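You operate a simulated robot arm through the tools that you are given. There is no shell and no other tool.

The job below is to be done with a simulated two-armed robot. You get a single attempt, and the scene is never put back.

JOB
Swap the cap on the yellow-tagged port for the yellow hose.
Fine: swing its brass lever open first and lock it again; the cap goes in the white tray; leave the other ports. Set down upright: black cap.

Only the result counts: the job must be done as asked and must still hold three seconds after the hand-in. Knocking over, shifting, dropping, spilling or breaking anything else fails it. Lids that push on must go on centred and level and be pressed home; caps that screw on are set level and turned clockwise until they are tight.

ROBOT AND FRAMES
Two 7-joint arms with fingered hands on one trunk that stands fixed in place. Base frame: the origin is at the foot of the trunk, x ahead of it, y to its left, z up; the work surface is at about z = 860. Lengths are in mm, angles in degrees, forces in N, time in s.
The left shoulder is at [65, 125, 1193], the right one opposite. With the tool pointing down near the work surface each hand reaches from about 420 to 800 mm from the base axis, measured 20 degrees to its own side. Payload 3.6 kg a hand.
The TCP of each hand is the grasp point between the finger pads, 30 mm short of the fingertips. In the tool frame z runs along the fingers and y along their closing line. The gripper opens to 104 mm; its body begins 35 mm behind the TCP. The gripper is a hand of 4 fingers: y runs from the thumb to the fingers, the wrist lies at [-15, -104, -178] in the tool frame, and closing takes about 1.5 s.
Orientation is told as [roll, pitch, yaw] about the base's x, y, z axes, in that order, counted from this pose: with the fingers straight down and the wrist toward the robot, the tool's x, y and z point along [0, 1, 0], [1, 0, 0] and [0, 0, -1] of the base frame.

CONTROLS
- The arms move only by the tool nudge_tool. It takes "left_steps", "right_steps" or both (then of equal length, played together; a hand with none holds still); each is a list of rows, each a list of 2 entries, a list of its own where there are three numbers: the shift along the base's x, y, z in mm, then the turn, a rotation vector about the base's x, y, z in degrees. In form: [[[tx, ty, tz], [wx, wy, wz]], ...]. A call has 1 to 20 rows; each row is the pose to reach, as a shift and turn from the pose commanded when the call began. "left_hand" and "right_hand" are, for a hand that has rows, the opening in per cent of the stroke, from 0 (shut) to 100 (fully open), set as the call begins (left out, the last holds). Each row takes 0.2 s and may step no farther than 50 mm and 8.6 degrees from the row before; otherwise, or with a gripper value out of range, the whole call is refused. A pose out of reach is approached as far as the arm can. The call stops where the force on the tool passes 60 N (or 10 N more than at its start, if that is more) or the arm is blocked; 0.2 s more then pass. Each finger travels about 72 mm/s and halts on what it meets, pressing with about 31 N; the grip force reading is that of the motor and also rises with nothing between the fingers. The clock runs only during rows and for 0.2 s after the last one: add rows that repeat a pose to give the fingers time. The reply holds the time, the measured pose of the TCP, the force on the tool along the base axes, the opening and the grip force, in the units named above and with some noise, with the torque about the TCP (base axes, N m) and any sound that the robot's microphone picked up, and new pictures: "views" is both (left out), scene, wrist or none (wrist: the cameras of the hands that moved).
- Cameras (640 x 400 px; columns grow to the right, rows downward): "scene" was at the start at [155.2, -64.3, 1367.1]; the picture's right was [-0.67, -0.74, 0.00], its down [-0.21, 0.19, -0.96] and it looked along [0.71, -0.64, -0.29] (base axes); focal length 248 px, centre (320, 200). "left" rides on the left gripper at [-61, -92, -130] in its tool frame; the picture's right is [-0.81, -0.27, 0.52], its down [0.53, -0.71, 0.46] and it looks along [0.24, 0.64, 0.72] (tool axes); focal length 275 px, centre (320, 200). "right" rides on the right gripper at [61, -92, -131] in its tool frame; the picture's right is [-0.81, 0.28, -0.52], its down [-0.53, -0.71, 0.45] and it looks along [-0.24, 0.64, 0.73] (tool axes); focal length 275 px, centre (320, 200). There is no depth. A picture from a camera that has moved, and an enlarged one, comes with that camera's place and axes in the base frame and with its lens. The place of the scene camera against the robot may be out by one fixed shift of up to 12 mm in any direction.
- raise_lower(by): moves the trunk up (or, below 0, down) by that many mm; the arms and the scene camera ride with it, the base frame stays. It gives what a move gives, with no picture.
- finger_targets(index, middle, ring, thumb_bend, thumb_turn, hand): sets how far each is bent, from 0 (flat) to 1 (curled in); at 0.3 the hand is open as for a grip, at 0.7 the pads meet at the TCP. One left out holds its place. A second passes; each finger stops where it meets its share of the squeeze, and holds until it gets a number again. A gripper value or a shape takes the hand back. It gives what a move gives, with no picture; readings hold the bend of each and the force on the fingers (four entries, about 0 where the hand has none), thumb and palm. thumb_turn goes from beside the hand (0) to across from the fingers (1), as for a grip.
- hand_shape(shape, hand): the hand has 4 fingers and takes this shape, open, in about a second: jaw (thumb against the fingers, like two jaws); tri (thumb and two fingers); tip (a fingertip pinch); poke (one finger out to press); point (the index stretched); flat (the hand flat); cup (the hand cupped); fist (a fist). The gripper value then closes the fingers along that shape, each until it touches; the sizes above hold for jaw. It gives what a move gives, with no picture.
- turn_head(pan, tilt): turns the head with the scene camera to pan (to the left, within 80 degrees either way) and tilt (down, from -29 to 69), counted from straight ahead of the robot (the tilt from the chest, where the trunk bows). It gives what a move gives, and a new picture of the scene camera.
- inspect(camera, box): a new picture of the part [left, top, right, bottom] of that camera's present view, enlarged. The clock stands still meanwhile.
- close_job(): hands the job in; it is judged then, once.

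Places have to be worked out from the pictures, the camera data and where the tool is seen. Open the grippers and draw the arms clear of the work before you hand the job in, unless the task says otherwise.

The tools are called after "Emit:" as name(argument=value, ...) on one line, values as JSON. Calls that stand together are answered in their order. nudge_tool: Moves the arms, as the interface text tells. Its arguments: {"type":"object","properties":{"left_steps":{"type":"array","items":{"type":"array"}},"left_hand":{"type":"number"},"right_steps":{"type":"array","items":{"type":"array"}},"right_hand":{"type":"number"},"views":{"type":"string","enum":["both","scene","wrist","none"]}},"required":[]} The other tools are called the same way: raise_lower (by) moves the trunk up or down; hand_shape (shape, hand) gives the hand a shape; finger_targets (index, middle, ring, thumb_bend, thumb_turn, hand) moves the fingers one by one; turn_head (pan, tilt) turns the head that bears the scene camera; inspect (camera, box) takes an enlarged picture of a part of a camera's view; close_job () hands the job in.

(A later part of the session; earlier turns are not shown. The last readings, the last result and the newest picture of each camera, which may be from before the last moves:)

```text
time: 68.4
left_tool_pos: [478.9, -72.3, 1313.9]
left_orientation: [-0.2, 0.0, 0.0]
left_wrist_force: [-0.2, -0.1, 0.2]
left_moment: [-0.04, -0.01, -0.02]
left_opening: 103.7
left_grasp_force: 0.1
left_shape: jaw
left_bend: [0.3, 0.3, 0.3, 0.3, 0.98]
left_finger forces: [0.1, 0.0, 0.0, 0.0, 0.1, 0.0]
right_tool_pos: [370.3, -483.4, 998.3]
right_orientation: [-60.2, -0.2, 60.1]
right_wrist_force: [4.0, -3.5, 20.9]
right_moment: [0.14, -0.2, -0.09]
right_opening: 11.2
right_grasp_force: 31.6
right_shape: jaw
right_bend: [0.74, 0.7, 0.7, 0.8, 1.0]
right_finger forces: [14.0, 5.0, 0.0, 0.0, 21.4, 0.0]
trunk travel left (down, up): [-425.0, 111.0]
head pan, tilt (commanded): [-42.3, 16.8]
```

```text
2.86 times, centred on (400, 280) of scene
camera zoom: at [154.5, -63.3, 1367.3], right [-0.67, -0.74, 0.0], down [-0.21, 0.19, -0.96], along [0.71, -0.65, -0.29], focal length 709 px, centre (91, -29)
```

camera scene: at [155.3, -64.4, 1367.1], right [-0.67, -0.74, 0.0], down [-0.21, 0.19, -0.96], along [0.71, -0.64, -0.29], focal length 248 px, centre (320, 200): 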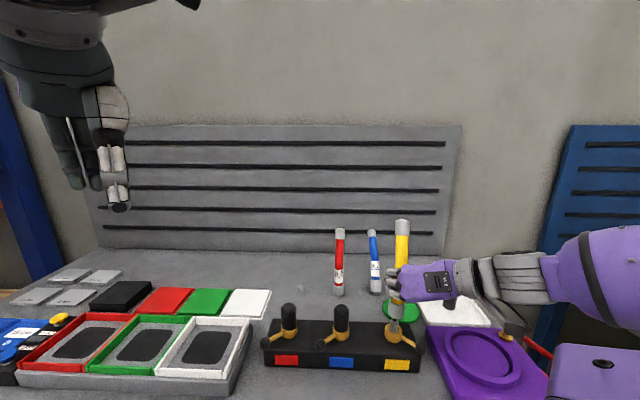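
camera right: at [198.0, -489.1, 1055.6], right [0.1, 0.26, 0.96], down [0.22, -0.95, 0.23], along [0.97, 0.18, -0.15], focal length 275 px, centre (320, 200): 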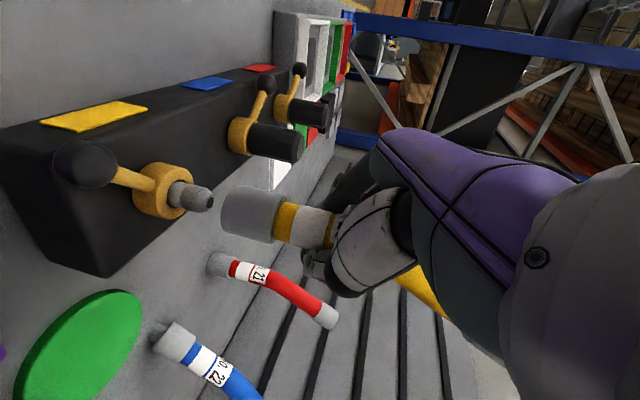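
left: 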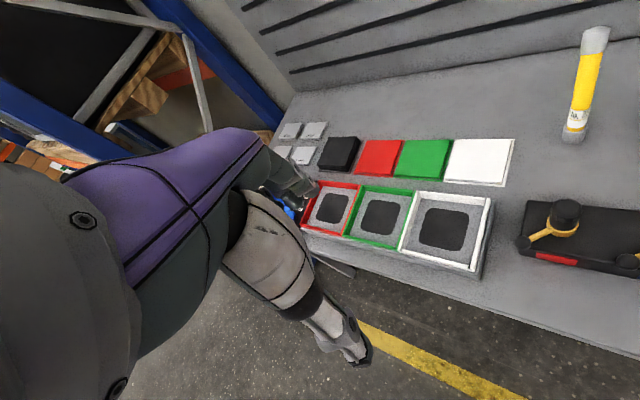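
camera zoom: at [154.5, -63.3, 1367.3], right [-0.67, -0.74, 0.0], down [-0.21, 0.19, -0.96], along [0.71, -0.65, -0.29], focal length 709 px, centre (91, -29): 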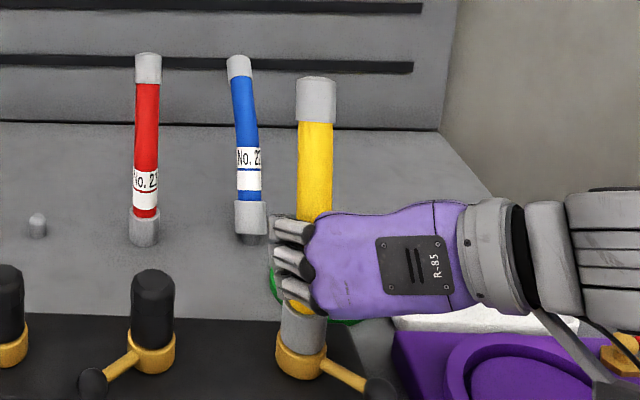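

The hose is seated with about 23 N on it and has stopped moving. I ease the load off, then open the hand to let it stand on the stem.

Emit:
nudge_tool(right_steps=[[[0.3, -0.3, 1.2], [0, 0, 0]], [[0.3, -0.3, 2.4], [0, 0, 0]], [[0.3, -0.3, 2.4], [0, 0, 0]]], views="none")

```text
time: 69.2
left_tool_pos: [479.0, -72.0, 1315.2]
left_orientation: [-0.1, 0.0, 0.0]
left_wrist_force: [0.5, 0.0, 0.2]
left_moment: [-0.01, -0.01, -0.03]
left_opening: 103.5
left_grasp_force: 0.0
left_shape: jaw
left_bend: [0.3, 0.3, 0.3, 0.3, 0.98]
left_finger forces: [0.0, 0.1, 0.0, 0.0, 0.0, 0.0]
right_tool_pos: [371.0, -483.3, 999.0]
right_orientation: [-60.1, -0.1, 60.0]
right_wrist_force: [1.2, -0.2, 10.6]
right_moment: [0.09, -0.09, -0.05]
right_opening: 11.3
right_grasp_force: 31.1
right_shape: jaw
right_bend: [0.74, 0.7, 0.7, 0.8, 1.0]
right_finger forces: [13.1, 4.3, 0.1, 0.0, 18.8, 0.0]
trunk travel left (down, up): [-425.0, 111.0]
head pan, tilt (commanded): [-42.3, 16.8]
```

Sideways forces are gone and a light downward load remains. I open the hand now.

Emit:
nudge_tool(right_steps=[[[0, 0, 0.6], [0, 0, 0]], [[0, 0, 0.6], [0, 0, 0]], [[0, 0, 0.6], [0, 0, 0]], [[0, 0, 0.6], [0, 0, 0]], [[0, 0, 0.6], [0, 0, 0]], [[0, 0, 0.6], [0, 0, 0]], [[0, 0, 0.6], [0, 0, 0]]], right_hand=76, views="both")

Emit:
inspect(camera="scene", box=[360, 210, 440, 350])

Emit:
inspect(camera="right", box=[140, 130, 420, 305])

```text
time: 70.8
left_tool_pos: [478.9, -72.7, 1314.3]
left_orientation: [0.1, 0.0, 0.1]
left_wrist_force: [-0.1, -0.2, 0.2]
left_moment: [0.01, 0.02, 0.02]
left_opening: 103.7
left_grasp_force: 0.1
left_shape: jaw
left_bend: [0.3, 0.3, 0.3, 0.3, 0.98]
left_finger forces: [0.1, 0.0, 0.0, 0.0, 0.0, 0.0]
right_tool_pos: [371.0, -483.4, 1001.7]
right_orientation: [-60.1, -0.1, 60.1]
right_wrist_force: [0.2, -0.4, -0.5]
right_moment: [-0.01, 0.01, 0.01]
right_opening: 78.8
right_grasp_force: 0.1
right_shape: jaw
right_bend: [0.27, 0.35, 0.33, 0.54, 0.99]
right_finger forces: [0.0, 0.1, 0.1, 0.0, 0.1, 0.0]
trunk travel left (down, up): [-425.0, 111.0]
head pan, tilt (commanded): [-42.3, 16.8]
camera scene: at [155.2, -64.3, 1367.1], right [-0.67, -0.74, 0.0], down [-0.21, 0.19, -0.96], along [0.71, -0.64, -0.29], focal length 248 px, centre (320, 200)
camera right: at [200.9, -490.3, 1014.3], right [0.1, 0.26, 0.96], down [0.22, -0.95, 0.23], along [0.97, 0.18, -0.15], focal length 275 px, centre (320, 200)
```

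scene: 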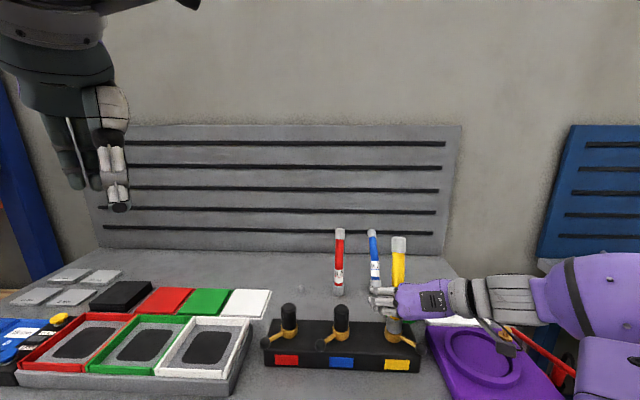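
right: 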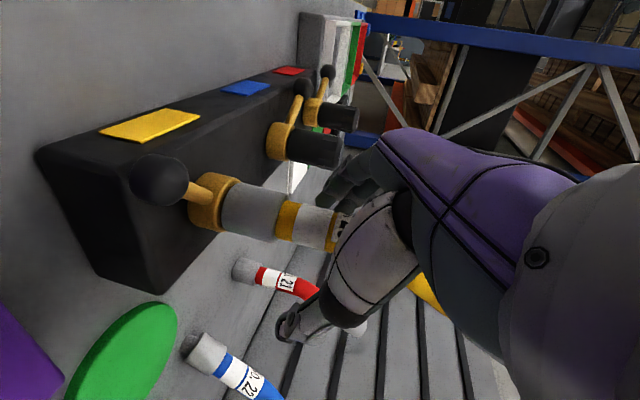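

```text
2.86 times, centred on (400, 280) of scene
camera zoom: at [155.2, -64.3, 1367.1], right [-0.67, -0.74, 0.0], down [-0.21, 0.19, -0.96], along [0.71, -0.64, -0.29], focal length 709 px, centre (91, -29)
```

zoom: 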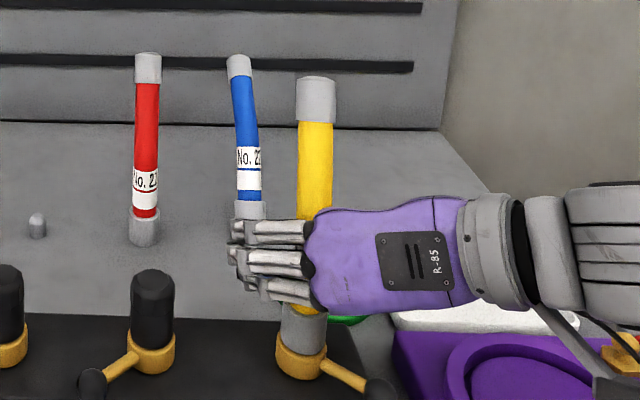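

```text
2.29 times, centred on (280, 218) of right
camera zoom: at [200.9, -490.3, 1014.3], right [0.1, 0.26, 0.96], down [0.22, -0.95, 0.23], along [0.97, 0.18, -0.15], focal length 629 px, centre (411, 160)
```

zoom: 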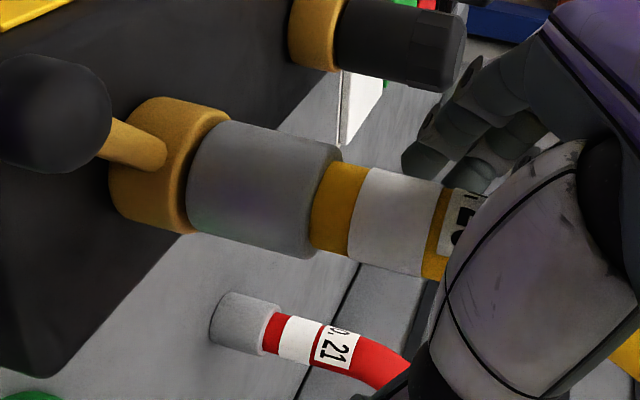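

The hose stands on its own, seated on the collar. I back the hand off 30 mm toward the front, then raise it along the hose's plane.

Emit:
nudge_tool(right_steps=[[[-7, 4, 2], [0, 0, 0]], [[-14, 8, 4], [0, 0, 0]], [[-21, 12, 7], [0, 0, 0]], [[-28, 16, 10], [0, 0, 0]], [[-28, 16, 10], [0, 0, 0]]], views="both")

Emit:
inspect(camera="right", box=[140, 130, 460, 330])

```text
time: 72.0
left_tool_pos: [480.6, -73.3, 1313.9]
left_orientation: [0.0, -0.1, 0.1]
left_wrist_force: [-0.3, -0.5, 0.0]
left_moment: [0.04, 0.03, 0.01]
left_opening: 103.9
left_grasp_force: 0.1
left_shape: jaw
left_bend: [0.3, 0.3, 0.3, 0.3, 0.98]
left_finger forces: [0.0, 0.0, 0.0, 0.0, 0.0, 0.0]
right_tool_pos: [341.3, -467.4, 1011.7]
right_orientation: [-60.1, 0.0, 60.0]
right_wrist_force: [0.0, -0.2, 0.5]
right_moment: [0.0, 0.03, -0.02]
right_opening: 79.3
right_grasp_force: 0.0
right_shape: jaw
right_bend: [0.27, 0.35, 0.33, 0.54, 0.99]
right_finger forces: [0.1, 0.0, 0.0, 0.0, 0.0, 0.1]
trunk travel left (down, up): [-425.0, 111.0]
head pan, tilt (commanded): [-42.3, 16.8]
camera scene: at [155.3, -64.4, 1367.1], right [-0.67, -0.74, 0.0], down [-0.21, 0.19, -0.96], along [0.71, -0.64, -0.29], focal length 248 px, centre (320, 200)
camera right: at [172.3, -474.6, 1025.4], right [0.1, 0.26, 0.96], down [0.22, -0.95, 0.23], along [0.97, 0.18, -0.15], focal length 275 px, centre (320, 200)
```

scene: 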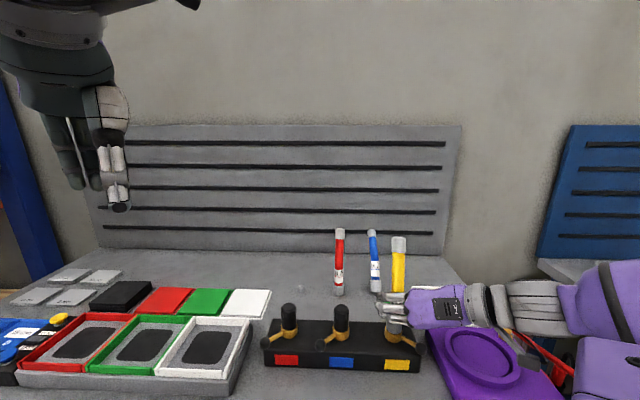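
right: 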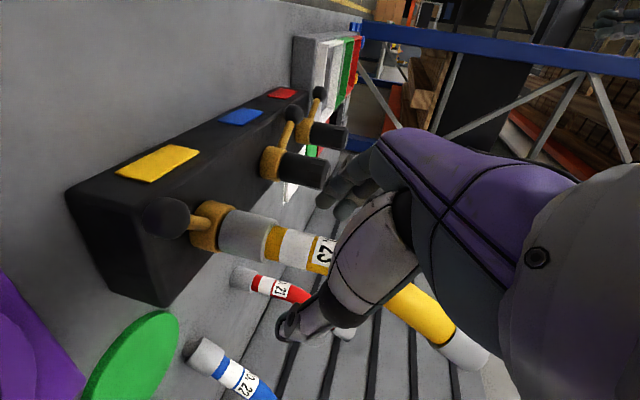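

```text
2.00 times, centred on (300, 230) of right
camera zoom: at [172.3, -474.6, 1025.4], right [0.1, 0.26, 0.96], down [0.22, -0.95, 0.23], along [0.97, 0.18, -0.15], focal length 551 px, centre (360, 140)
```

zoom: 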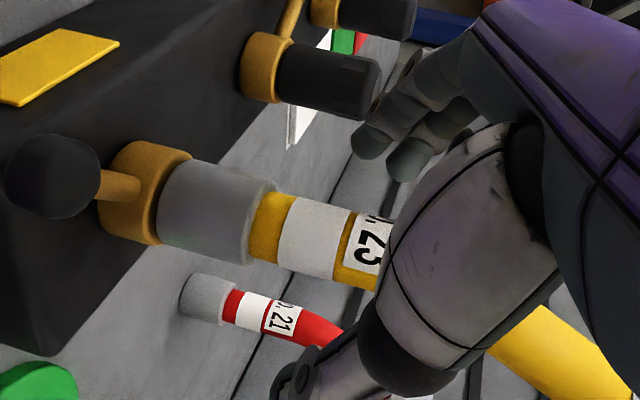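

The knob of the open lever is at about [309, -478, 927]. I back off a little more and raise the hand above the hose's top before re-orienting it.

Emit:
nudge_tool(right_steps=[[[-10, 6, 3], [0, 0, 0]], [[-20, 12, 8], [0, 0, 0]], [[-20, 12, 40], [0, 0, 0]], [[-20, 12, 80], [0, 0, 0]], [[-20, 12, 120], [0, 0, 0]], [[-20, 12, 160], [0, 0, 0]], [[-20, 12, 185], [0, 0, 0]], [[-20, 12, 185], [0, 0, 0]]], views="both")

Emit:
inspect(camera="scene", box=[356, 220, 452, 360])

```text
time: 73.8
left_tool_pos: [479.5, -72.5, 1314.3]
left_orientation: [-0.1, -0.1, 0.1]
left_wrist_force: [0.5, 0.2, -0.5]
left_moment: [0.0, -0.02, 0.0]
left_opening: 103.7
left_grasp_force: 0.0
left_shape: jaw
left_bend: [0.3, 0.3, 0.3, 0.3, 0.98]
left_finger forces: [0.0, 0.1, 0.0, 0.0, 0.1, 0.1]
right_tool_pos: [321.2, -459.5, 1196.8]
right_orientation: [-60.1, -0.1, 60.1]
right_wrist_force: [0.7, 0.4, -0.7]
right_moment: [-0.04, 0.01, 0.02]
right_opening: 79.0
right_grasp_force: 0.0
right_shape: jaw
right_bend: [0.27, 0.35, 0.33, 0.54, 0.99]
right_finger forces: [0.1, 0.1, 0.1, 0.0, 0.0, 0.0]
trunk travel left (down, up): [-425.0, 111.0]
head pan, tilt (commanded): [-42.3, 16.8]
camera scene: at [155.3, -64.3, 1367.1], right [-0.67, -0.74, 0.0], down [-0.21, 0.19, -0.96], along [0.71, -0.64, -0.29], focal length 248 px, centre (320, 200)
camera right: at [150.9, -465.7, 1210.2], right [0.1, 0.26, 0.96], down [0.22, -0.95, 0.23], along [0.97, 0.18, -0.15], focal length 275 px, centre (320, 200)
```

scene: 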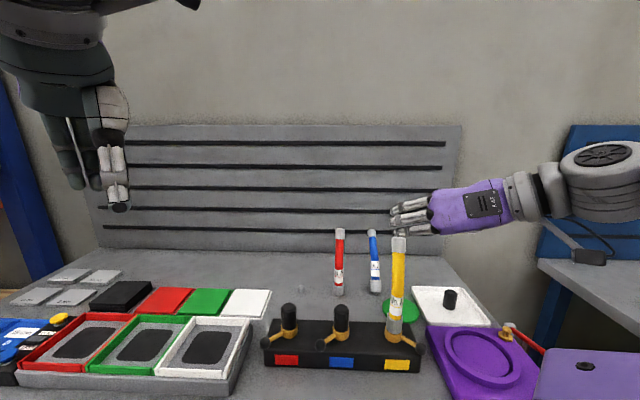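
right: 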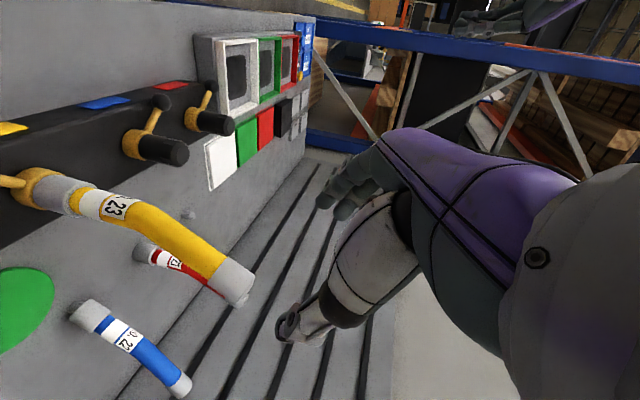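

```text
2.86 times, centred on (404, 290) of scene
camera zoom: at [155.3, -64.3, 1367.1], right [-0.67, -0.74, 0.0], down [-0.21, 0.19, -0.96], along [0.71, -0.64, -0.29], focal length 709 px, centre (80, -57)
```

zoom: 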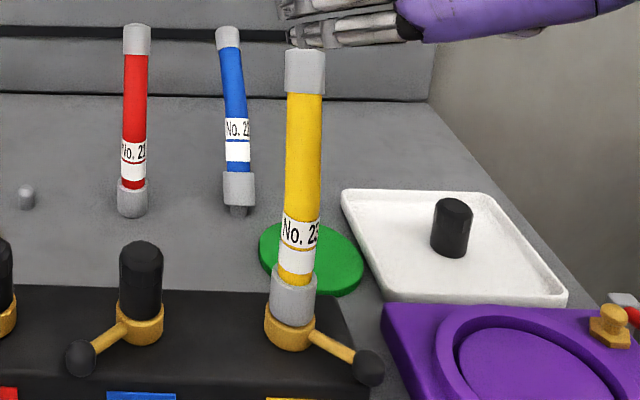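

The hose stands upright in the yellow port. I zoom in on the seat to check it sits level on the collar.

Emit:
inspect(camera="scene", box=[372, 300, 436, 340])

Emit:
inspect(camera="right", box=[0, 140, 128, 220])

```text
10.00 times, centred on (404, 320) of scene
camera zoom: at [155.3, -64.3, 1367.1], right [-0.67, -0.74, 0.0], down [-0.21, 0.19, -0.96], along [0.71, -0.64, -0.29], focal length 2480 px, centre (-520, -1000)
```

zoom: 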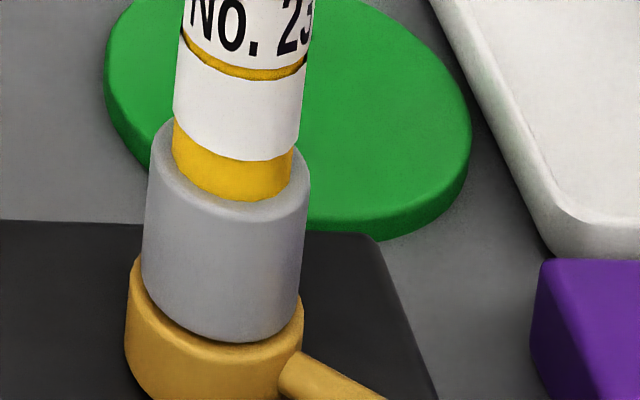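

```text
5.00 times, centred on (64, 180) of right
camera zoom: at [150.9, -465.7, 1210.2], right [0.1, 0.26, 0.96], down [0.22, -0.95, 0.23], along [0.97, 0.18, -0.15], focal length 1376 px, centre (1600, 300)
```

zoom: 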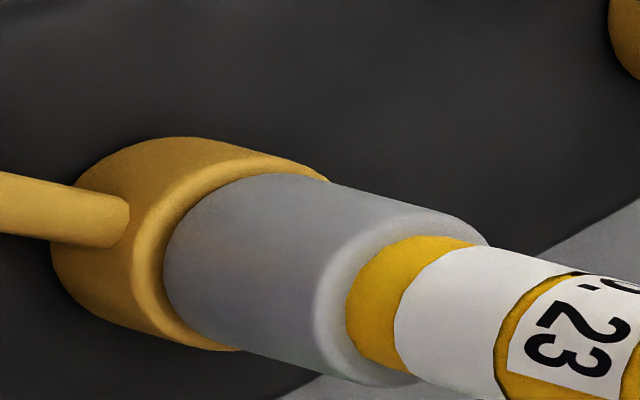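

The coupling sits square on the collar all round. Now for the lever: high above the hose I turn the fingers back to straight down and close the hand so it can act as a pusher.

Emit:
nudge_tool(right_steps=[[[-2, -4, 5], [3.75, 6.5, 0]], [[-5, -8, 5], [7.5, 13, 0]], [[-8, -12, 5], [11.25, 19.5, 0]], [[-11, -16, 5], [15, 26, 0]], [[-14, -20, 5], [18.75, 32.5, 0]], [[-17, -24, 5], [22.5, 39, 0]], [[-20, -28, 5], [26.25, 45.5, 0]], [[-23, -32, 5], [30, 52, 0]], [[-23, -32, 5], [30, 52, 0]]], right_hand=0, views="both")

```text
time: 75.8
left_tool_pos: [477.8, -69.4, 1314.3]
left_orientation: [0.1, 0.1, 0.0]
left_wrist_force: [1.0, -0.8, 0.8]
left_moment: [0.01, 0.01, 0.01]
left_opening: 103.6
left_grasp_force: 0.1
left_shape: jaw
left_bend: [0.3, 0.3, 0.3, 0.3, 0.98]
left_finger forces: [0.1, 0.0, 0.0, 0.0, 0.1, 0.0]
right_tool_pos: [298.7, -489.5, 1201.1]
right_orientation: [0.1, 0.0, 60.1]
right_wrist_force: [0.3, -0.3, -0.8]
right_moment: [-0.01, -0.01, -0.01]
right_opening: 0.0
right_grasp_force: 31.4
right_shape: jaw
right_bend: [0.7, 0.7, 0.7, 0.47, 1.0]
right_finger forces: [0.0, 0.0, 0.1, 0.0, 0.1, 0.0]
trunk travel left (down, up): [-425.0, 111.0]
head pan, tilt (commanded): [-42.3, 16.8]
camera scene: at [154.7, -64.0, 1367.2], right [-0.67, -0.74, 0.0], down [-0.21, 0.19, -0.96], along [0.71, -0.64, -0.29], focal length 248 px, centre (320, 200)
camera right: at [200.4, -536.2, 1333.1], right [0.84, -0.17, 0.52], down [0.1, -0.88, -0.46], along [0.53, 0.44, -0.72], focal length 275 px, centre (320, 200)
```

scene: 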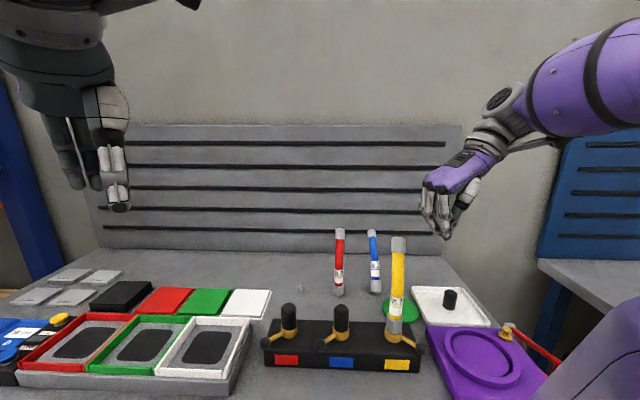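
right: 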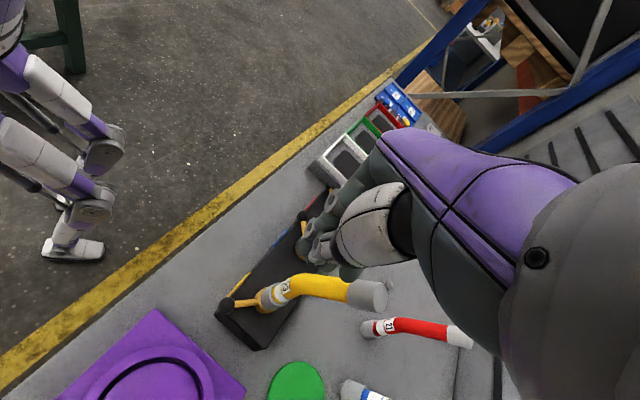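

The hand is closed with fingers down. I turn to yaw 92 and move to the far side of the knob (about y -526), still high.

Emit:
nudge_tool(right_steps=[[[0, -9, 0], [0, 0, 8]], [[0, -18, 0], [0, 0, 16]], [[0, -27, 0], [0, 0, 24]], [[0, -37, 0], [0, 0, 32]], [[0, -37, -40], [0, 0, 32]], [[0, -37, -85], [0, 0, 32]], [[0, -37, -130], [0, 0, 32]], [[0, -37, -175], [0, 0, 32]], [[0, -37, -200], [0, 0, 32]], [[0, -37, -200], [0, 0, 32]]], views="both")

Emit:
inspect(camera="scene", box=[364, 250, 476, 360])

Emit:
inspect(camera="right", box=[200, 150, 440, 330])

```text
time: 78.0
left_tool_pos: [481.3, -72.9, 1314.1]
left_orientation: [0.0, 0.0, 0.0]
left_wrist_force: [-0.4, 0.2, 0.0]
left_moment: [-0.02, -0.01, 0.0]
left_opening: 103.6
left_grasp_force: 0.0
left_shape: jaw
left_bend: [0.3, 0.3, 0.3, 0.3, 0.98]
left_finger forces: [0.1, 0.0, 0.0, 0.1, 0.0, 0.0]
right_tool_pos: [301.1, -525.1, 1003.5]
right_orientation: [0.0, -0.1, 92.0]
right_wrist_force: [0.6, -0.5, -0.8]
right_moment: [0.01, 0.01, -0.02]
right_opening: 0.0
right_grasp_force: 30.1
right_shape: jaw
right_bend: [0.7, 0.7, 0.7, 0.47, 1.0]
right_finger forces: [0.0, 0.0, 0.1, 0.1, 0.1, 0.0]
trunk travel left (down, up): [-425.0, 111.0]
head pan, tilt (commanded): [-42.3, 16.8]
camera scene: at [155.1, -64.1, 1367.2], right [-0.67, -0.74, 0.0], down [-0.21, 0.19, -0.96], along [0.71, -0.64, -0.29], focal length 248 px, centre (320, 200)
camera right: at [243.1, -617.8, 1135.2], right [0.8, 0.3, 0.52], down [0.56, -0.69, -0.45], along [0.22, 0.65, -0.72], focal length 275 px, centre (320, 200)
```

scene: 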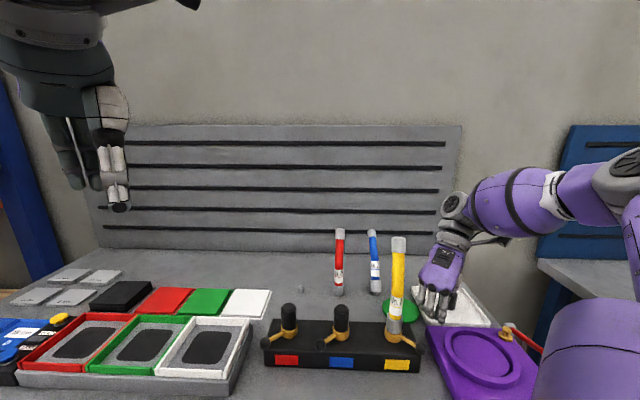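
right: 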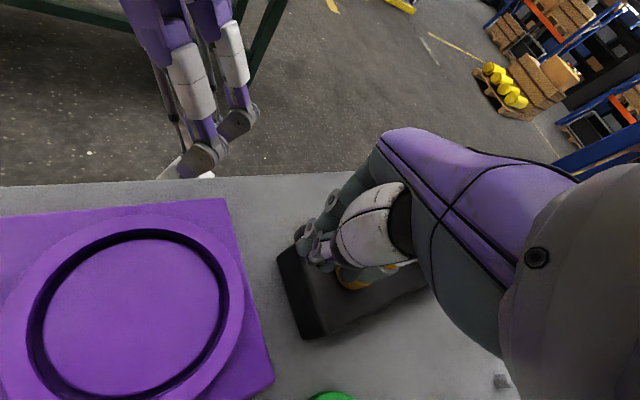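

```text
3.64 times, centred on (420, 305) of scene
camera zoom: at [155.1, -64.1, 1367.2], right [-0.67, -0.74, 0.0], down [-0.21, 0.19, -0.96], along [0.71, -0.64, -0.29], focal length 902 px, centre (-44, -182)
```

zoom: 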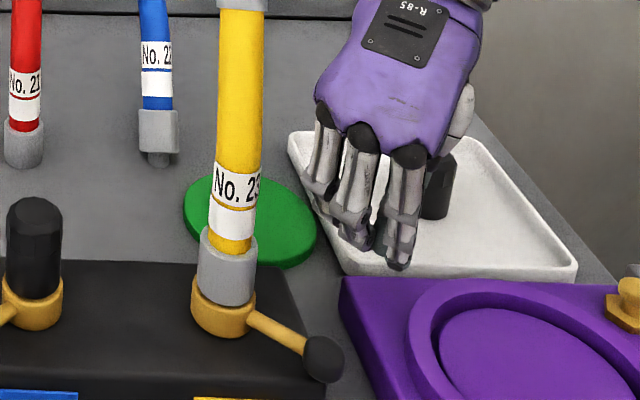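

```text
2.22 times, centred on (320, 240) of right
camera zoom: at [243.1, -617.8, 1135.2], right [0.8, 0.3, 0.52], down [0.56, -0.69, -0.45], along [0.22, 0.65, -0.72], focal length 612 px, centre (320, 111)
```

zoom: 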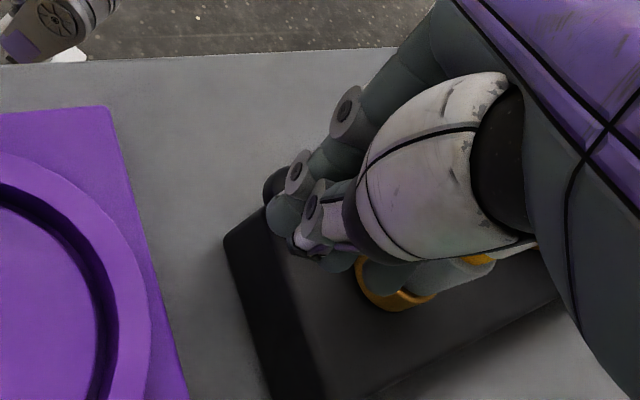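

The fingers are just beyond the knob on its far side, clear of the block and the purple plate. I descend to z 950.

Emit:
nudge_tool(right_steps=[[[0, 0, -15], [0, 0, 0]], [[0, 0, -30], [0, 0, 0]], [[0, 0, -42], [0, 0, 0]], [[0, 0, -53], [0, 0, 0]], [[0, 0, -53], [0, 0, 0]]], views="both")

Emit:
inspect(camera="scene", box=[372, 290, 468, 350])

Emit:
inspect(camera="right", box=[200, 150, 440, 330])

```text
time: 79.2
left_tool_pos: [479.6, -71.1, 1314.6]
left_orientation: [0.0, 0.0, 0.1]
left_wrist_force: [-0.5, -0.1, -0.2]
left_moment: [0.0, -0.01, 0.0]
left_opening: 103.8
left_grasp_force: 0.1
left_shape: jaw
left_bend: [0.3, 0.3, 0.3, 0.3, 0.98]
left_finger forces: [0.0, 0.1, 0.1, 0.1, 0.0, 0.1]
right_tool_pos: [299.2, -524.7, 948.6]
right_orientation: [0.0, 0.0, 91.8]
right_wrist_force: [0.0, -0.5, -0.3]
right_moment: [-0.02, 0.03, 0.0]
right_opening: 0.0
right_grasp_force: 30.9
right_shape: jaw
right_bend: [0.7, 0.7, 0.7, 0.47, 1.0]
right_finger forces: [0.0, 0.0, 0.0, 0.1, 0.0, 0.1]
trunk travel left (down, up): [-425.0, 111.0]
head pan, tilt (commanded): [-42.3, 16.8]
camera scene: at [155.1, -64.2, 1367.2], right [-0.67, -0.74, 0.0], down [-0.21, 0.19, -0.96], along [0.71, -0.64, -0.29], focal length 248 px, centre (320, 200)
camera right: at [241.6, -617.9, 1080.2], right [0.8, 0.3, 0.52], down [0.56, -0.69, -0.45], along [0.22, 0.65, -0.72], focal length 275 px, centre (320, 200)
```

scene: 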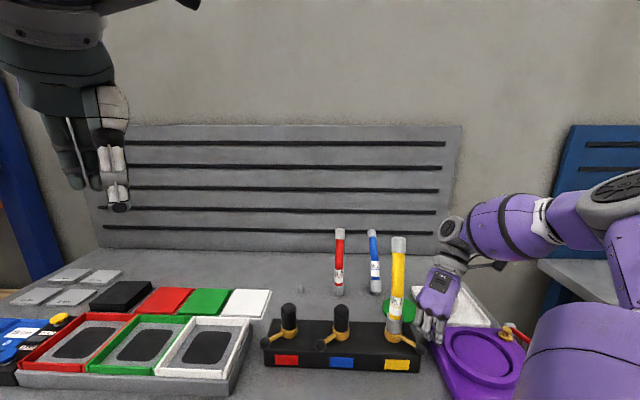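
right: 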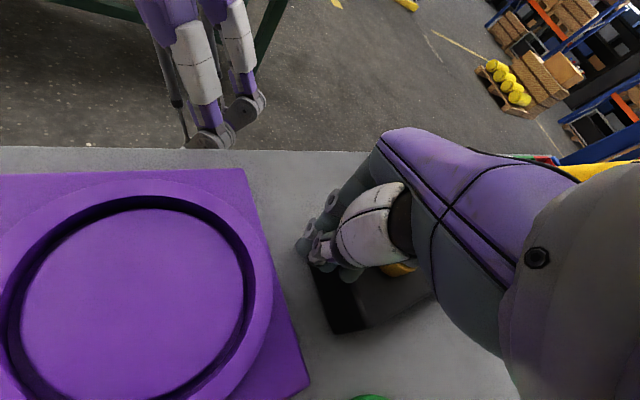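

```text
6.67 times, centred on (420, 320) of scene
camera zoom: at [155.1, -64.2, 1367.2], right [-0.67, -0.74, 0.0], down [-0.21, 0.19, -0.96], along [0.71, -0.64, -0.29], focal length 1653 px, centre (-347, -600)
```

zoom: 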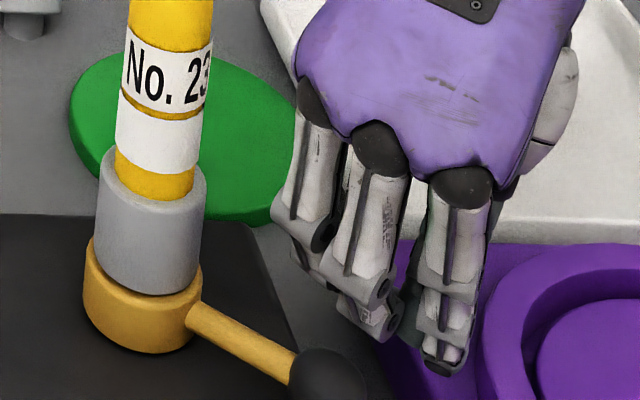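

```text
2.22 times, centred on (320, 240) of right
camera zoom: at [241.6, -617.9, 1080.2], right [0.8, 0.3, 0.52], down [0.56, -0.69, -0.45], along [0.22, 0.65, -0.72], focal length 612 px, centre (320, 111)
```

zoom: 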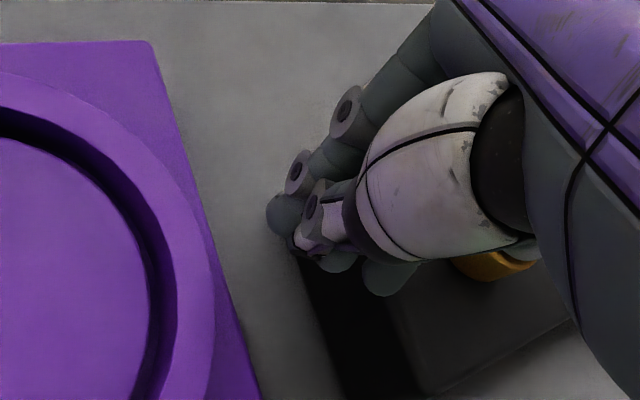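

The fingers are just beside the knob. I now swing the hand clockwise about the port axis in small steps, so the fingers push the lever back toward its locked position; first 20 degrees.

Emit:
nudge_tool(right_steps=[[[-3.3, 5.3, 0], [0, 0, -4]], [[-6.1, 10.7, 0], [0, 0, -8]], [[-8.6, 16.4, 0], [0, 0, -12]], [[-10.7, 22.2, 0], [0, 0, -16]], [[-12.4, 28.2, 0], [0, 0, -20]], [[-12.4, 28.2, 0], [0, 0, -20]]], views="both")

Emit:
inspect(camera="scene", box=[372, 290, 468, 350])

```text
time: 80.6
left_tool_pos: [479.9, -73.1, 1313.5]
left_orientation: [-0.1, 0.0, 0.0]
left_wrist_force: [-0.5, 0.4, -0.1]
left_moment: [0.0, 0.02, 0.0]
left_opening: 103.4
left_grasp_force: 0.0
left_shape: jaw
left_bend: [0.3, 0.3, 0.3, 0.3, 0.98]
left_finger forces: [0.1, 0.0, 0.0, 0.0, 0.0, 0.0]
right_tool_pos: [288.6, -495.8, 948.4]
right_orientation: [-0.1, 0.0, 71.9]
right_wrist_force: [-0.8, 0.1, 0.2]
right_moment: [-0.01, 0.01, 0.0]
right_opening: 0.0
right_grasp_force: 31.1
right_shape: jaw
right_bend: [0.7, 0.7, 0.7, 0.47, 1.0]
right_finger forces: [0.1, 0.3, 0.0, 0.1, 0.1, 0.0]
trunk travel left (down, up): [-425.0, 111.0]
head pan, tilt (commanded): [-42.3, 16.8]
camera scene: at [155.3, -64.4, 1367.1], right [-0.67, -0.74, 0.0], down [-0.21, 0.19, -0.96], along [0.71, -0.64, -0.29], focal length 248 px, centre (320, 200)
camera right: at [201.8, -563.6, 1080.2], right [0.85, 0.01, 0.52], down [0.29, -0.84, -0.46], along [0.43, 0.54, -0.72], focal length 275 px, centre (320, 200)
```

scene: 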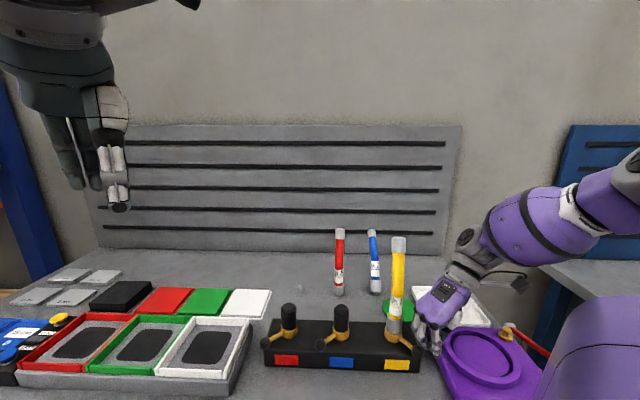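
right: 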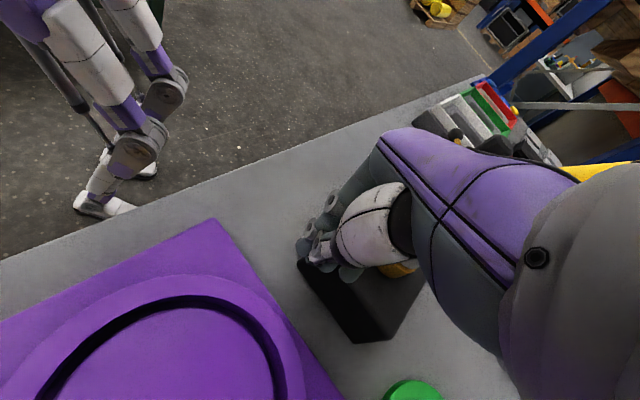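

```text
6.67 times, centred on (420, 320) of scene
camera zoom: at [155.3, -64.4, 1367.1], right [-0.67, -0.74, 0.0], down [-0.21, 0.19, -0.96], along [0.71, -0.64, -0.29], focal length 1653 px, centre (-347, -600)
```

zoom: 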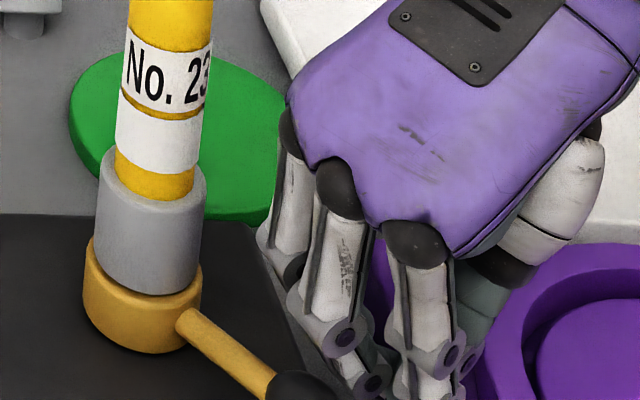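

The lever follows the second finger with almost no force. I continue the swing another 36 degrees.

Emit:
nudge_tool(right_steps=[[[-1.3, 6.1, 0], [0, 0, -4]], [[-2.1, 12.2, 0], [0, 0, -8]], [[-2.5, 18.4, 0], [0, 0, -12]], [[-2.4, 24.6, 0], [0, 0, -16]], [[-2, 30.7, 0], [0, 0, -20]], [[-1.1, 36.9, 0], [0, 0, -24]], [[0.2, 42.9, 0], [0, 0, -28]], [[2, 48.9, 0], [0, 0, -32]], [[4.1, 54.7, 0], [0, 0, -36]], [[4.1, 54.7, 0], [0, 0, -36]]], views="both")

Emit:
inspect(camera="scene", box=[360, 290, 456, 370])

```text
time: 82.8
left_tool_pos: [480.0, -73.1, 1313.7]
left_orientation: [0.0, 0.0, 0.0]
left_wrist_force: [0.2, -0.4, 0.5]
left_moment: [-0.03, 0.01, 0.01]
left_opening: 103.8
left_grasp_force: 0.0
left_shape: jaw
left_bend: [0.3, 0.3, 0.3, 0.3, 0.98]
left_finger forces: [0.0, 0.0, 0.0, 0.1, 0.1, 0.0]
right_tool_pos: [290.0, -441.5, 948.1]
right_orientation: [0.0, 0.0, 35.9]
right_wrist_force: [0.1, -1.2, -0.8]
right_moment: [-0.01, -0.01, -0.06]
right_opening: 0.0
right_grasp_force: 30.9
right_shape: jaw
right_bend: [0.7, 0.7, 0.7, 0.47, 1.0]
right_finger forces: [0.0, 0.4, 0.0, 0.0, 0.1, 0.0]
trunk travel left (down, up): [-425.0, 111.0]
head pan, tilt (commanded): [-42.3, 16.8]
camera scene: at [155.1, -64.4, 1367.1], right [-0.67, -0.74, 0.0], down [-0.21, 0.19, -0.96], along [0.71, -0.64, -0.29], focal length 248 px, centre (320, 200)
camera right: at [181.1, -444.5, 1078.6], right [0.7, -0.5, 0.52], down [-0.27, -0.85, -0.46], along [0.67, 0.18, -0.72], focal length 275 px, centre (320, 200)
```

scene: 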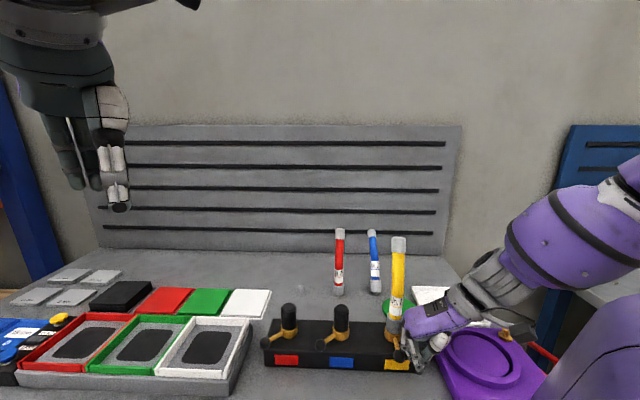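
right: 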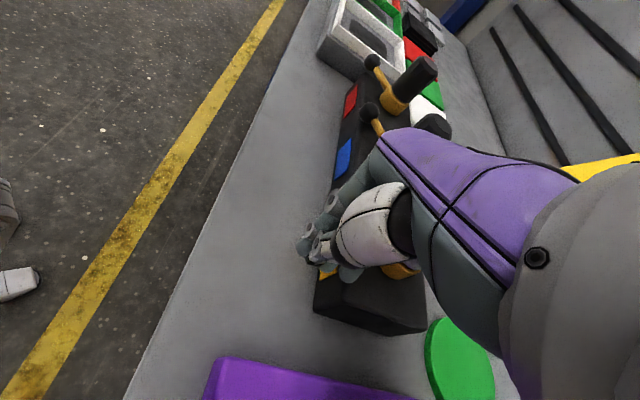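

```text
5.00 times, centred on (408, 330) of scene
camera zoom: at [155.1, -64.4, 1367.1], right [-0.67, -0.74, 0.0], down [-0.21, 0.19, -0.96], along [0.71, -0.64, -0.29], focal length 1240 px, centre (-120, -450)
```

zoom: 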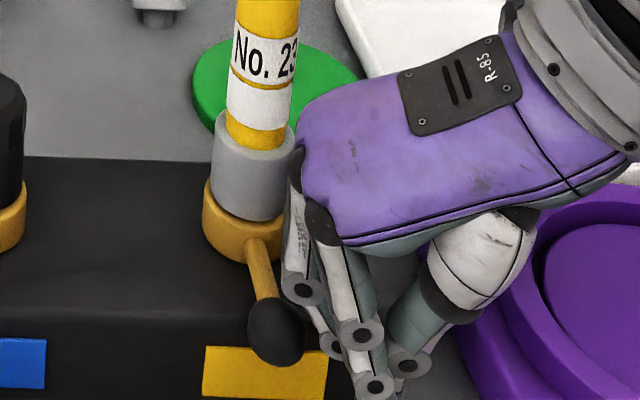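

The lever points to the bench front again and the hose is undisturbed. I continue 28 degrees more.

Emit:
nudge_tool(right_steps=[[[2.5, 5.6, 0], [0, 0, -4]], [[5.5, 11.1, 0], [0, 0, -8]], [[8.8, 16.3, 0], [0, 0, -12]], [[12.5, 21.3, 0], [0, 0, -16]], [[16.5, 26, 0], [0, 0, -20]], [[20.8, 30.5, 0], [0, 0, -24]], [[25.4, 34.6, 0], [0, 0, -28]], [[25.4, 34.6, 0], [0, 0, -28]]], views="both")

Emit:
inspect(camera="scene", box=[360, 290, 456, 370])

```text
time: 84.6
left_tool_pos: [479.2, -72.3, 1314.8]
left_orientation: [0.0, 0.0, -0.1]
left_wrist_force: [0.1, -0.9, -0.8]
left_moment: [-0.01, 0.0, 0.01]
left_opening: 103.9
left_grasp_force: 0.1
left_shape: jaw
left_bend: [0.3, 0.3, 0.3, 0.3, 0.98]
left_finger forces: [0.1, 0.1, 0.0, 0.1, 0.0, 0.1]
right_tool_pos: [318.6, -408.4, 947.9]
right_orientation: [-0.1, 0.0, 7.9]
right_wrist_force: [-0.9, 0.9, -0.4]
right_moment: [-0.03, -0.02, 0.03]
right_opening: 0.2
right_grasp_force: 30.9
right_shape: jaw
right_bend: [0.7, 0.7, 0.7, 0.47, 1.0]
right_finger forces: [0.0, 0.4, 0.0, 0.0, 0.0, 0.0]
trunk travel left (down, up): [-425.0, 111.0]
head pan, tilt (commanded): [-42.3, 16.8]
camera scene: at [155.1, -64.3, 1367.1], right [-0.67, -0.74, 0.0], down [-0.21, 0.19, -0.96], along [0.71, -0.64, -0.29], focal length 248 px, centre (320, 200)
camera right: at [218.4, -359.0, 1079.3], right [0.38, -0.76, 0.52], down [-0.63, -0.63, -0.46], along [0.67, -0.15, -0.72], focal length 275 px, centre (320, 200)
```

scene: 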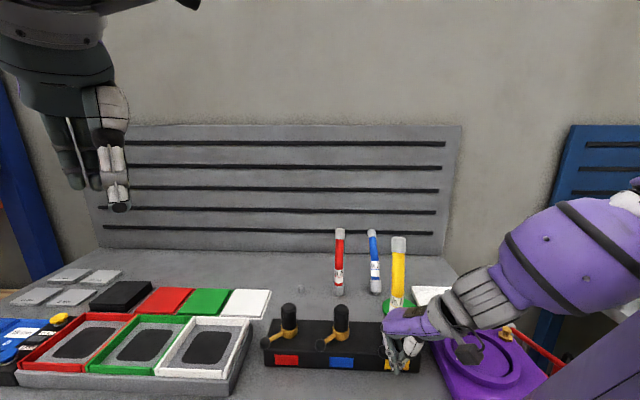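
right: 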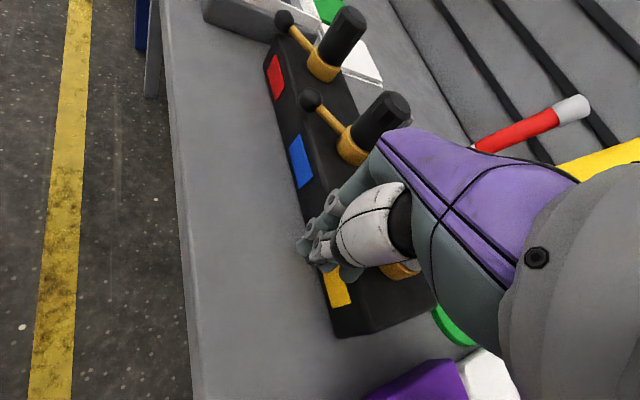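

```text
5.00 times, centred on (408, 330) of scene
camera zoom: at [155.1, -64.3, 1367.1], right [-0.67, -0.74, 0.0], down [-0.21, 0.19, -0.96], along [0.71, -0.64, -0.29], focal length 1240 px, centre (-120, -450)
```

zoom: 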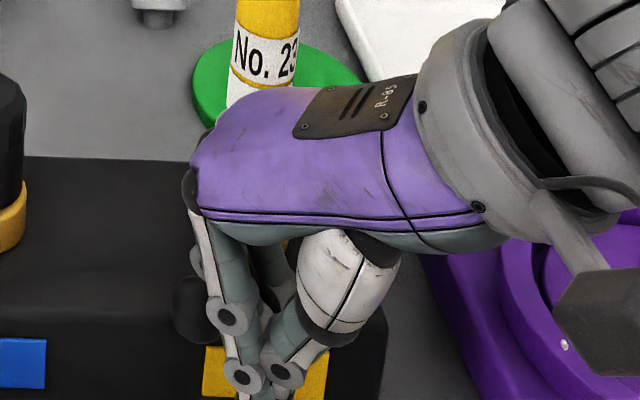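

The knob needs roughly 14 degrees more to reach its original place. I continue in smaller steps and watch for the stop.

Emit:
nudge_tool(right_steps=[[[2.5, 1.9, 0], [0, 0, -2]], [[4.9, 3.8, 0], [0, 0, -4]], [[7.5, 5.5, 0], [0, 0, -6]], [[10, 7.2, 0], [0, 0, -8]], [[12.5, 8.5, 0], [0, 0, -8]], [[15, 9.8, 0], [0, 0, -8]]], views="both")

Emit:
inspect(camera="scene", box=[360, 290, 456, 370])

```text
time: 86.0
left_tool_pos: [480.3, -70.8, 1314.1]
left_orientation: [0.0, 0.1, 0.0]
left_wrist_force: [0.7, 0.0, 0.2]
left_moment: [0.02, 0.03, 0.0]
left_opening: 103.8
left_grasp_force: 0.0
left_shape: jaw
left_bend: [0.3, 0.3, 0.3, 0.3, 0.98]
left_finger forces: [0.1, 0.0, 0.0, 0.0, 0.0, 0.0]
right_tool_pos: [330.6, -397.0, 947.5]
right_orientation: [-0.1, 0.0, 0.0]
right_wrist_force: [-0.3, -0.7, 0.1]
right_moment: [-0.01, -0.02, -0.04]
right_opening: 0.0
right_grasp_force: 30.9
right_shape: jaw
right_bend: [0.7, 0.7, 0.7, 0.47, 1.0]
right_finger forces: [0.0, 0.7, 0.0, 0.1, 0.0, 0.0]
trunk travel left (down, up): [-425.0, 111.0]
head pan, tilt (commanded): [-42.3, 16.8]
camera scene: at [155.1, -64.3, 1367.1], right [-0.67, -0.74, 0.0], down [-0.21, 0.19, -0.96], along [0.71, -0.64, -0.29], focal length 248 px, centre (320, 200)
camera right: at [240.4, -334.2, 1079.8], right [0.27, -0.81, 0.52], down [-0.71, -0.53, -0.46], along [0.65, -0.25, -0.72], focal length 275 px, centre (320, 200)
```

scene: 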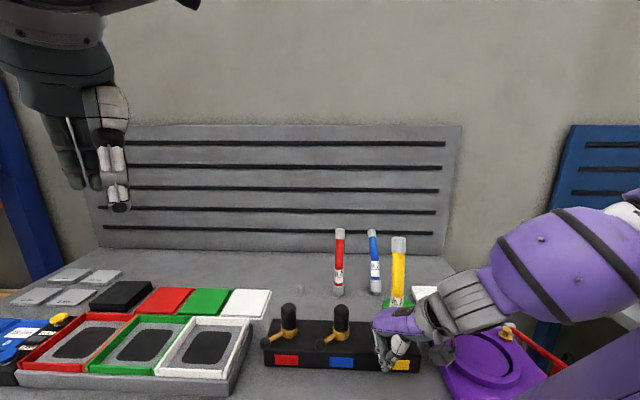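
right: 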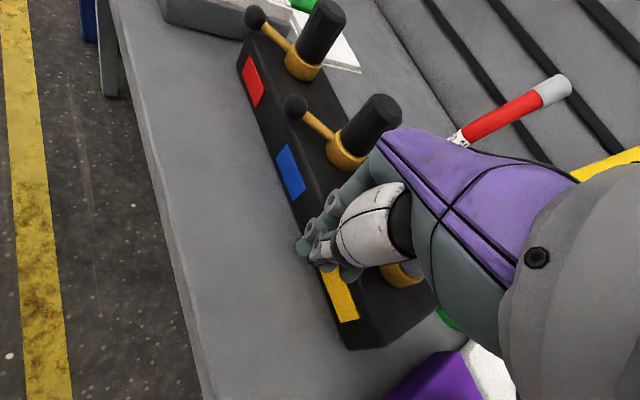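

```text
5.00 times, centred on (408, 330) of scene
camera zoom: at [155.1, -64.3, 1367.1], right [-0.67, -0.74, 0.0], down [-0.21, 0.19, -0.96], along [0.71, -0.64, -0.29], focal length 1240 px, centre (-120, -450)
```

zoom: 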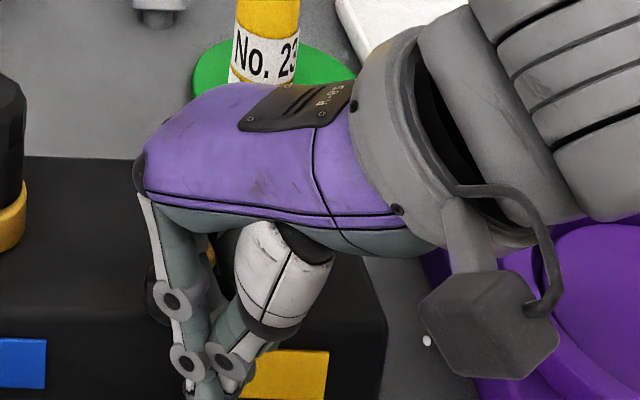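

The knob looks close to its original place, with still no stop force. I push on in 2 mm steps along the arc, now nearly +x, until it meets the stop.

Emit:
nudge_tool(right_steps=[[[2, 0.5, 0], [0, 0, 0]], [[4, 0.8, 0], [0, 0, 0]], [[6, 1, 0], [0, 0, 0]], [[6, 1, 0], [0, 0, 0]]], views="none")

Emit:
inspect(camera="scene", box=[360, 290, 456, 370])

```text
time: 87.0
left_tool_pos: [480.0, -70.7, 1315.7]
left_orientation: [0.0, 0.1, 0.0]
left_wrist_force: [0.8, 0.0, 0.0]
left_moment: [-0.02, 0.02, 0.02]
left_opening: 103.6
left_grasp_force: 0.0
left_shape: jaw
left_bend: [0.3, 0.3, 0.3, 0.3, 0.98]
left_finger forces: [0.0, 0.0, 0.0, 0.0, 0.0, 0.0]
right_tool_pos: [338.0, -396.7, 947.4]
right_orientation: [-0.2, 0.0, 0.0]
right_wrist_force: [-4.2, 0.6, 0.4]
right_moment: [0.04, 0.02, -0.01]
right_opening: 0.1
right_grasp_force: 31.1
right_shape: jaw
right_bend: [0.7, 0.7, 0.7, 0.47, 1.0]
right_finger forces: [0.0, 3.2, 0.0, 0.0, 0.1, 0.0]
trunk travel left (down, up): [-425.0, 111.0]
head pan, tilt (commanded): [-42.3, 16.8]
```

```text
5.00 times, centred on (408, 330) of scene
camera zoom: at [154.7, -64.1, 1367.2], right [-0.67, -0.74, 0.0], down [-0.21, 0.19, -0.96], along [0.71, -0.64, -0.29], focal length 1240 px, centre (-120, -450)
```

zoom: 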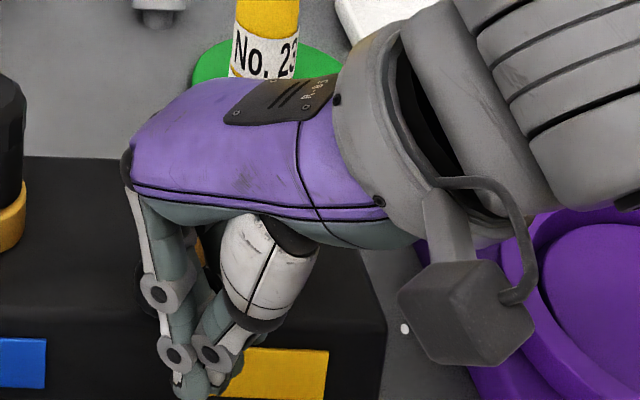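

A 4 N reaction shows the stop is reached. I press 2 mm more to be sure the lever is fully home.

Emit:
nudge_tool(right_steps=[[[1, 0, 0], [0, 0, 0]], [[2, 0, 0], [0, 0, 0]], [[3, 0, 0], [0, 0, 0]]], views="none")

```text
time: 87.8
left_tool_pos: [478.7, -72.4, 1314.3]
left_orientation: [0.0, 0.0, -0.1]
left_wrist_force: [0.2, 0.0, -0.3]
left_moment: [0.02, -0.02, -0.06]
left_opening: 103.9
left_grasp_force: 0.1
left_shape: jaw
left_bend: [0.3, 0.3, 0.3, 0.3, 0.98]
left_finger forces: [0.0, 0.0, 0.1, 0.0, 0.0, 0.1]
right_tool_pos: [338.5, -395.8, 948.1]
right_orientation: [-0.1, 0.0, 0.1]
right_wrist_force: [-7.2, 2.7, 2.0]
right_moment: [-0.01, 0.06, -0.03]
right_opening: 0.0
right_grasp_force: 30.4
right_shape: jaw
right_bend: [0.7, 0.7, 0.7, 0.47, 1.0]
right_finger forces: [0.0, 7.4, 0.0, 0.0, 0.0, 0.1]
trunk travel left (down, up): [-425.0, 111.0]
head pan, tilt (commanded): [-42.3, 16.8]
```

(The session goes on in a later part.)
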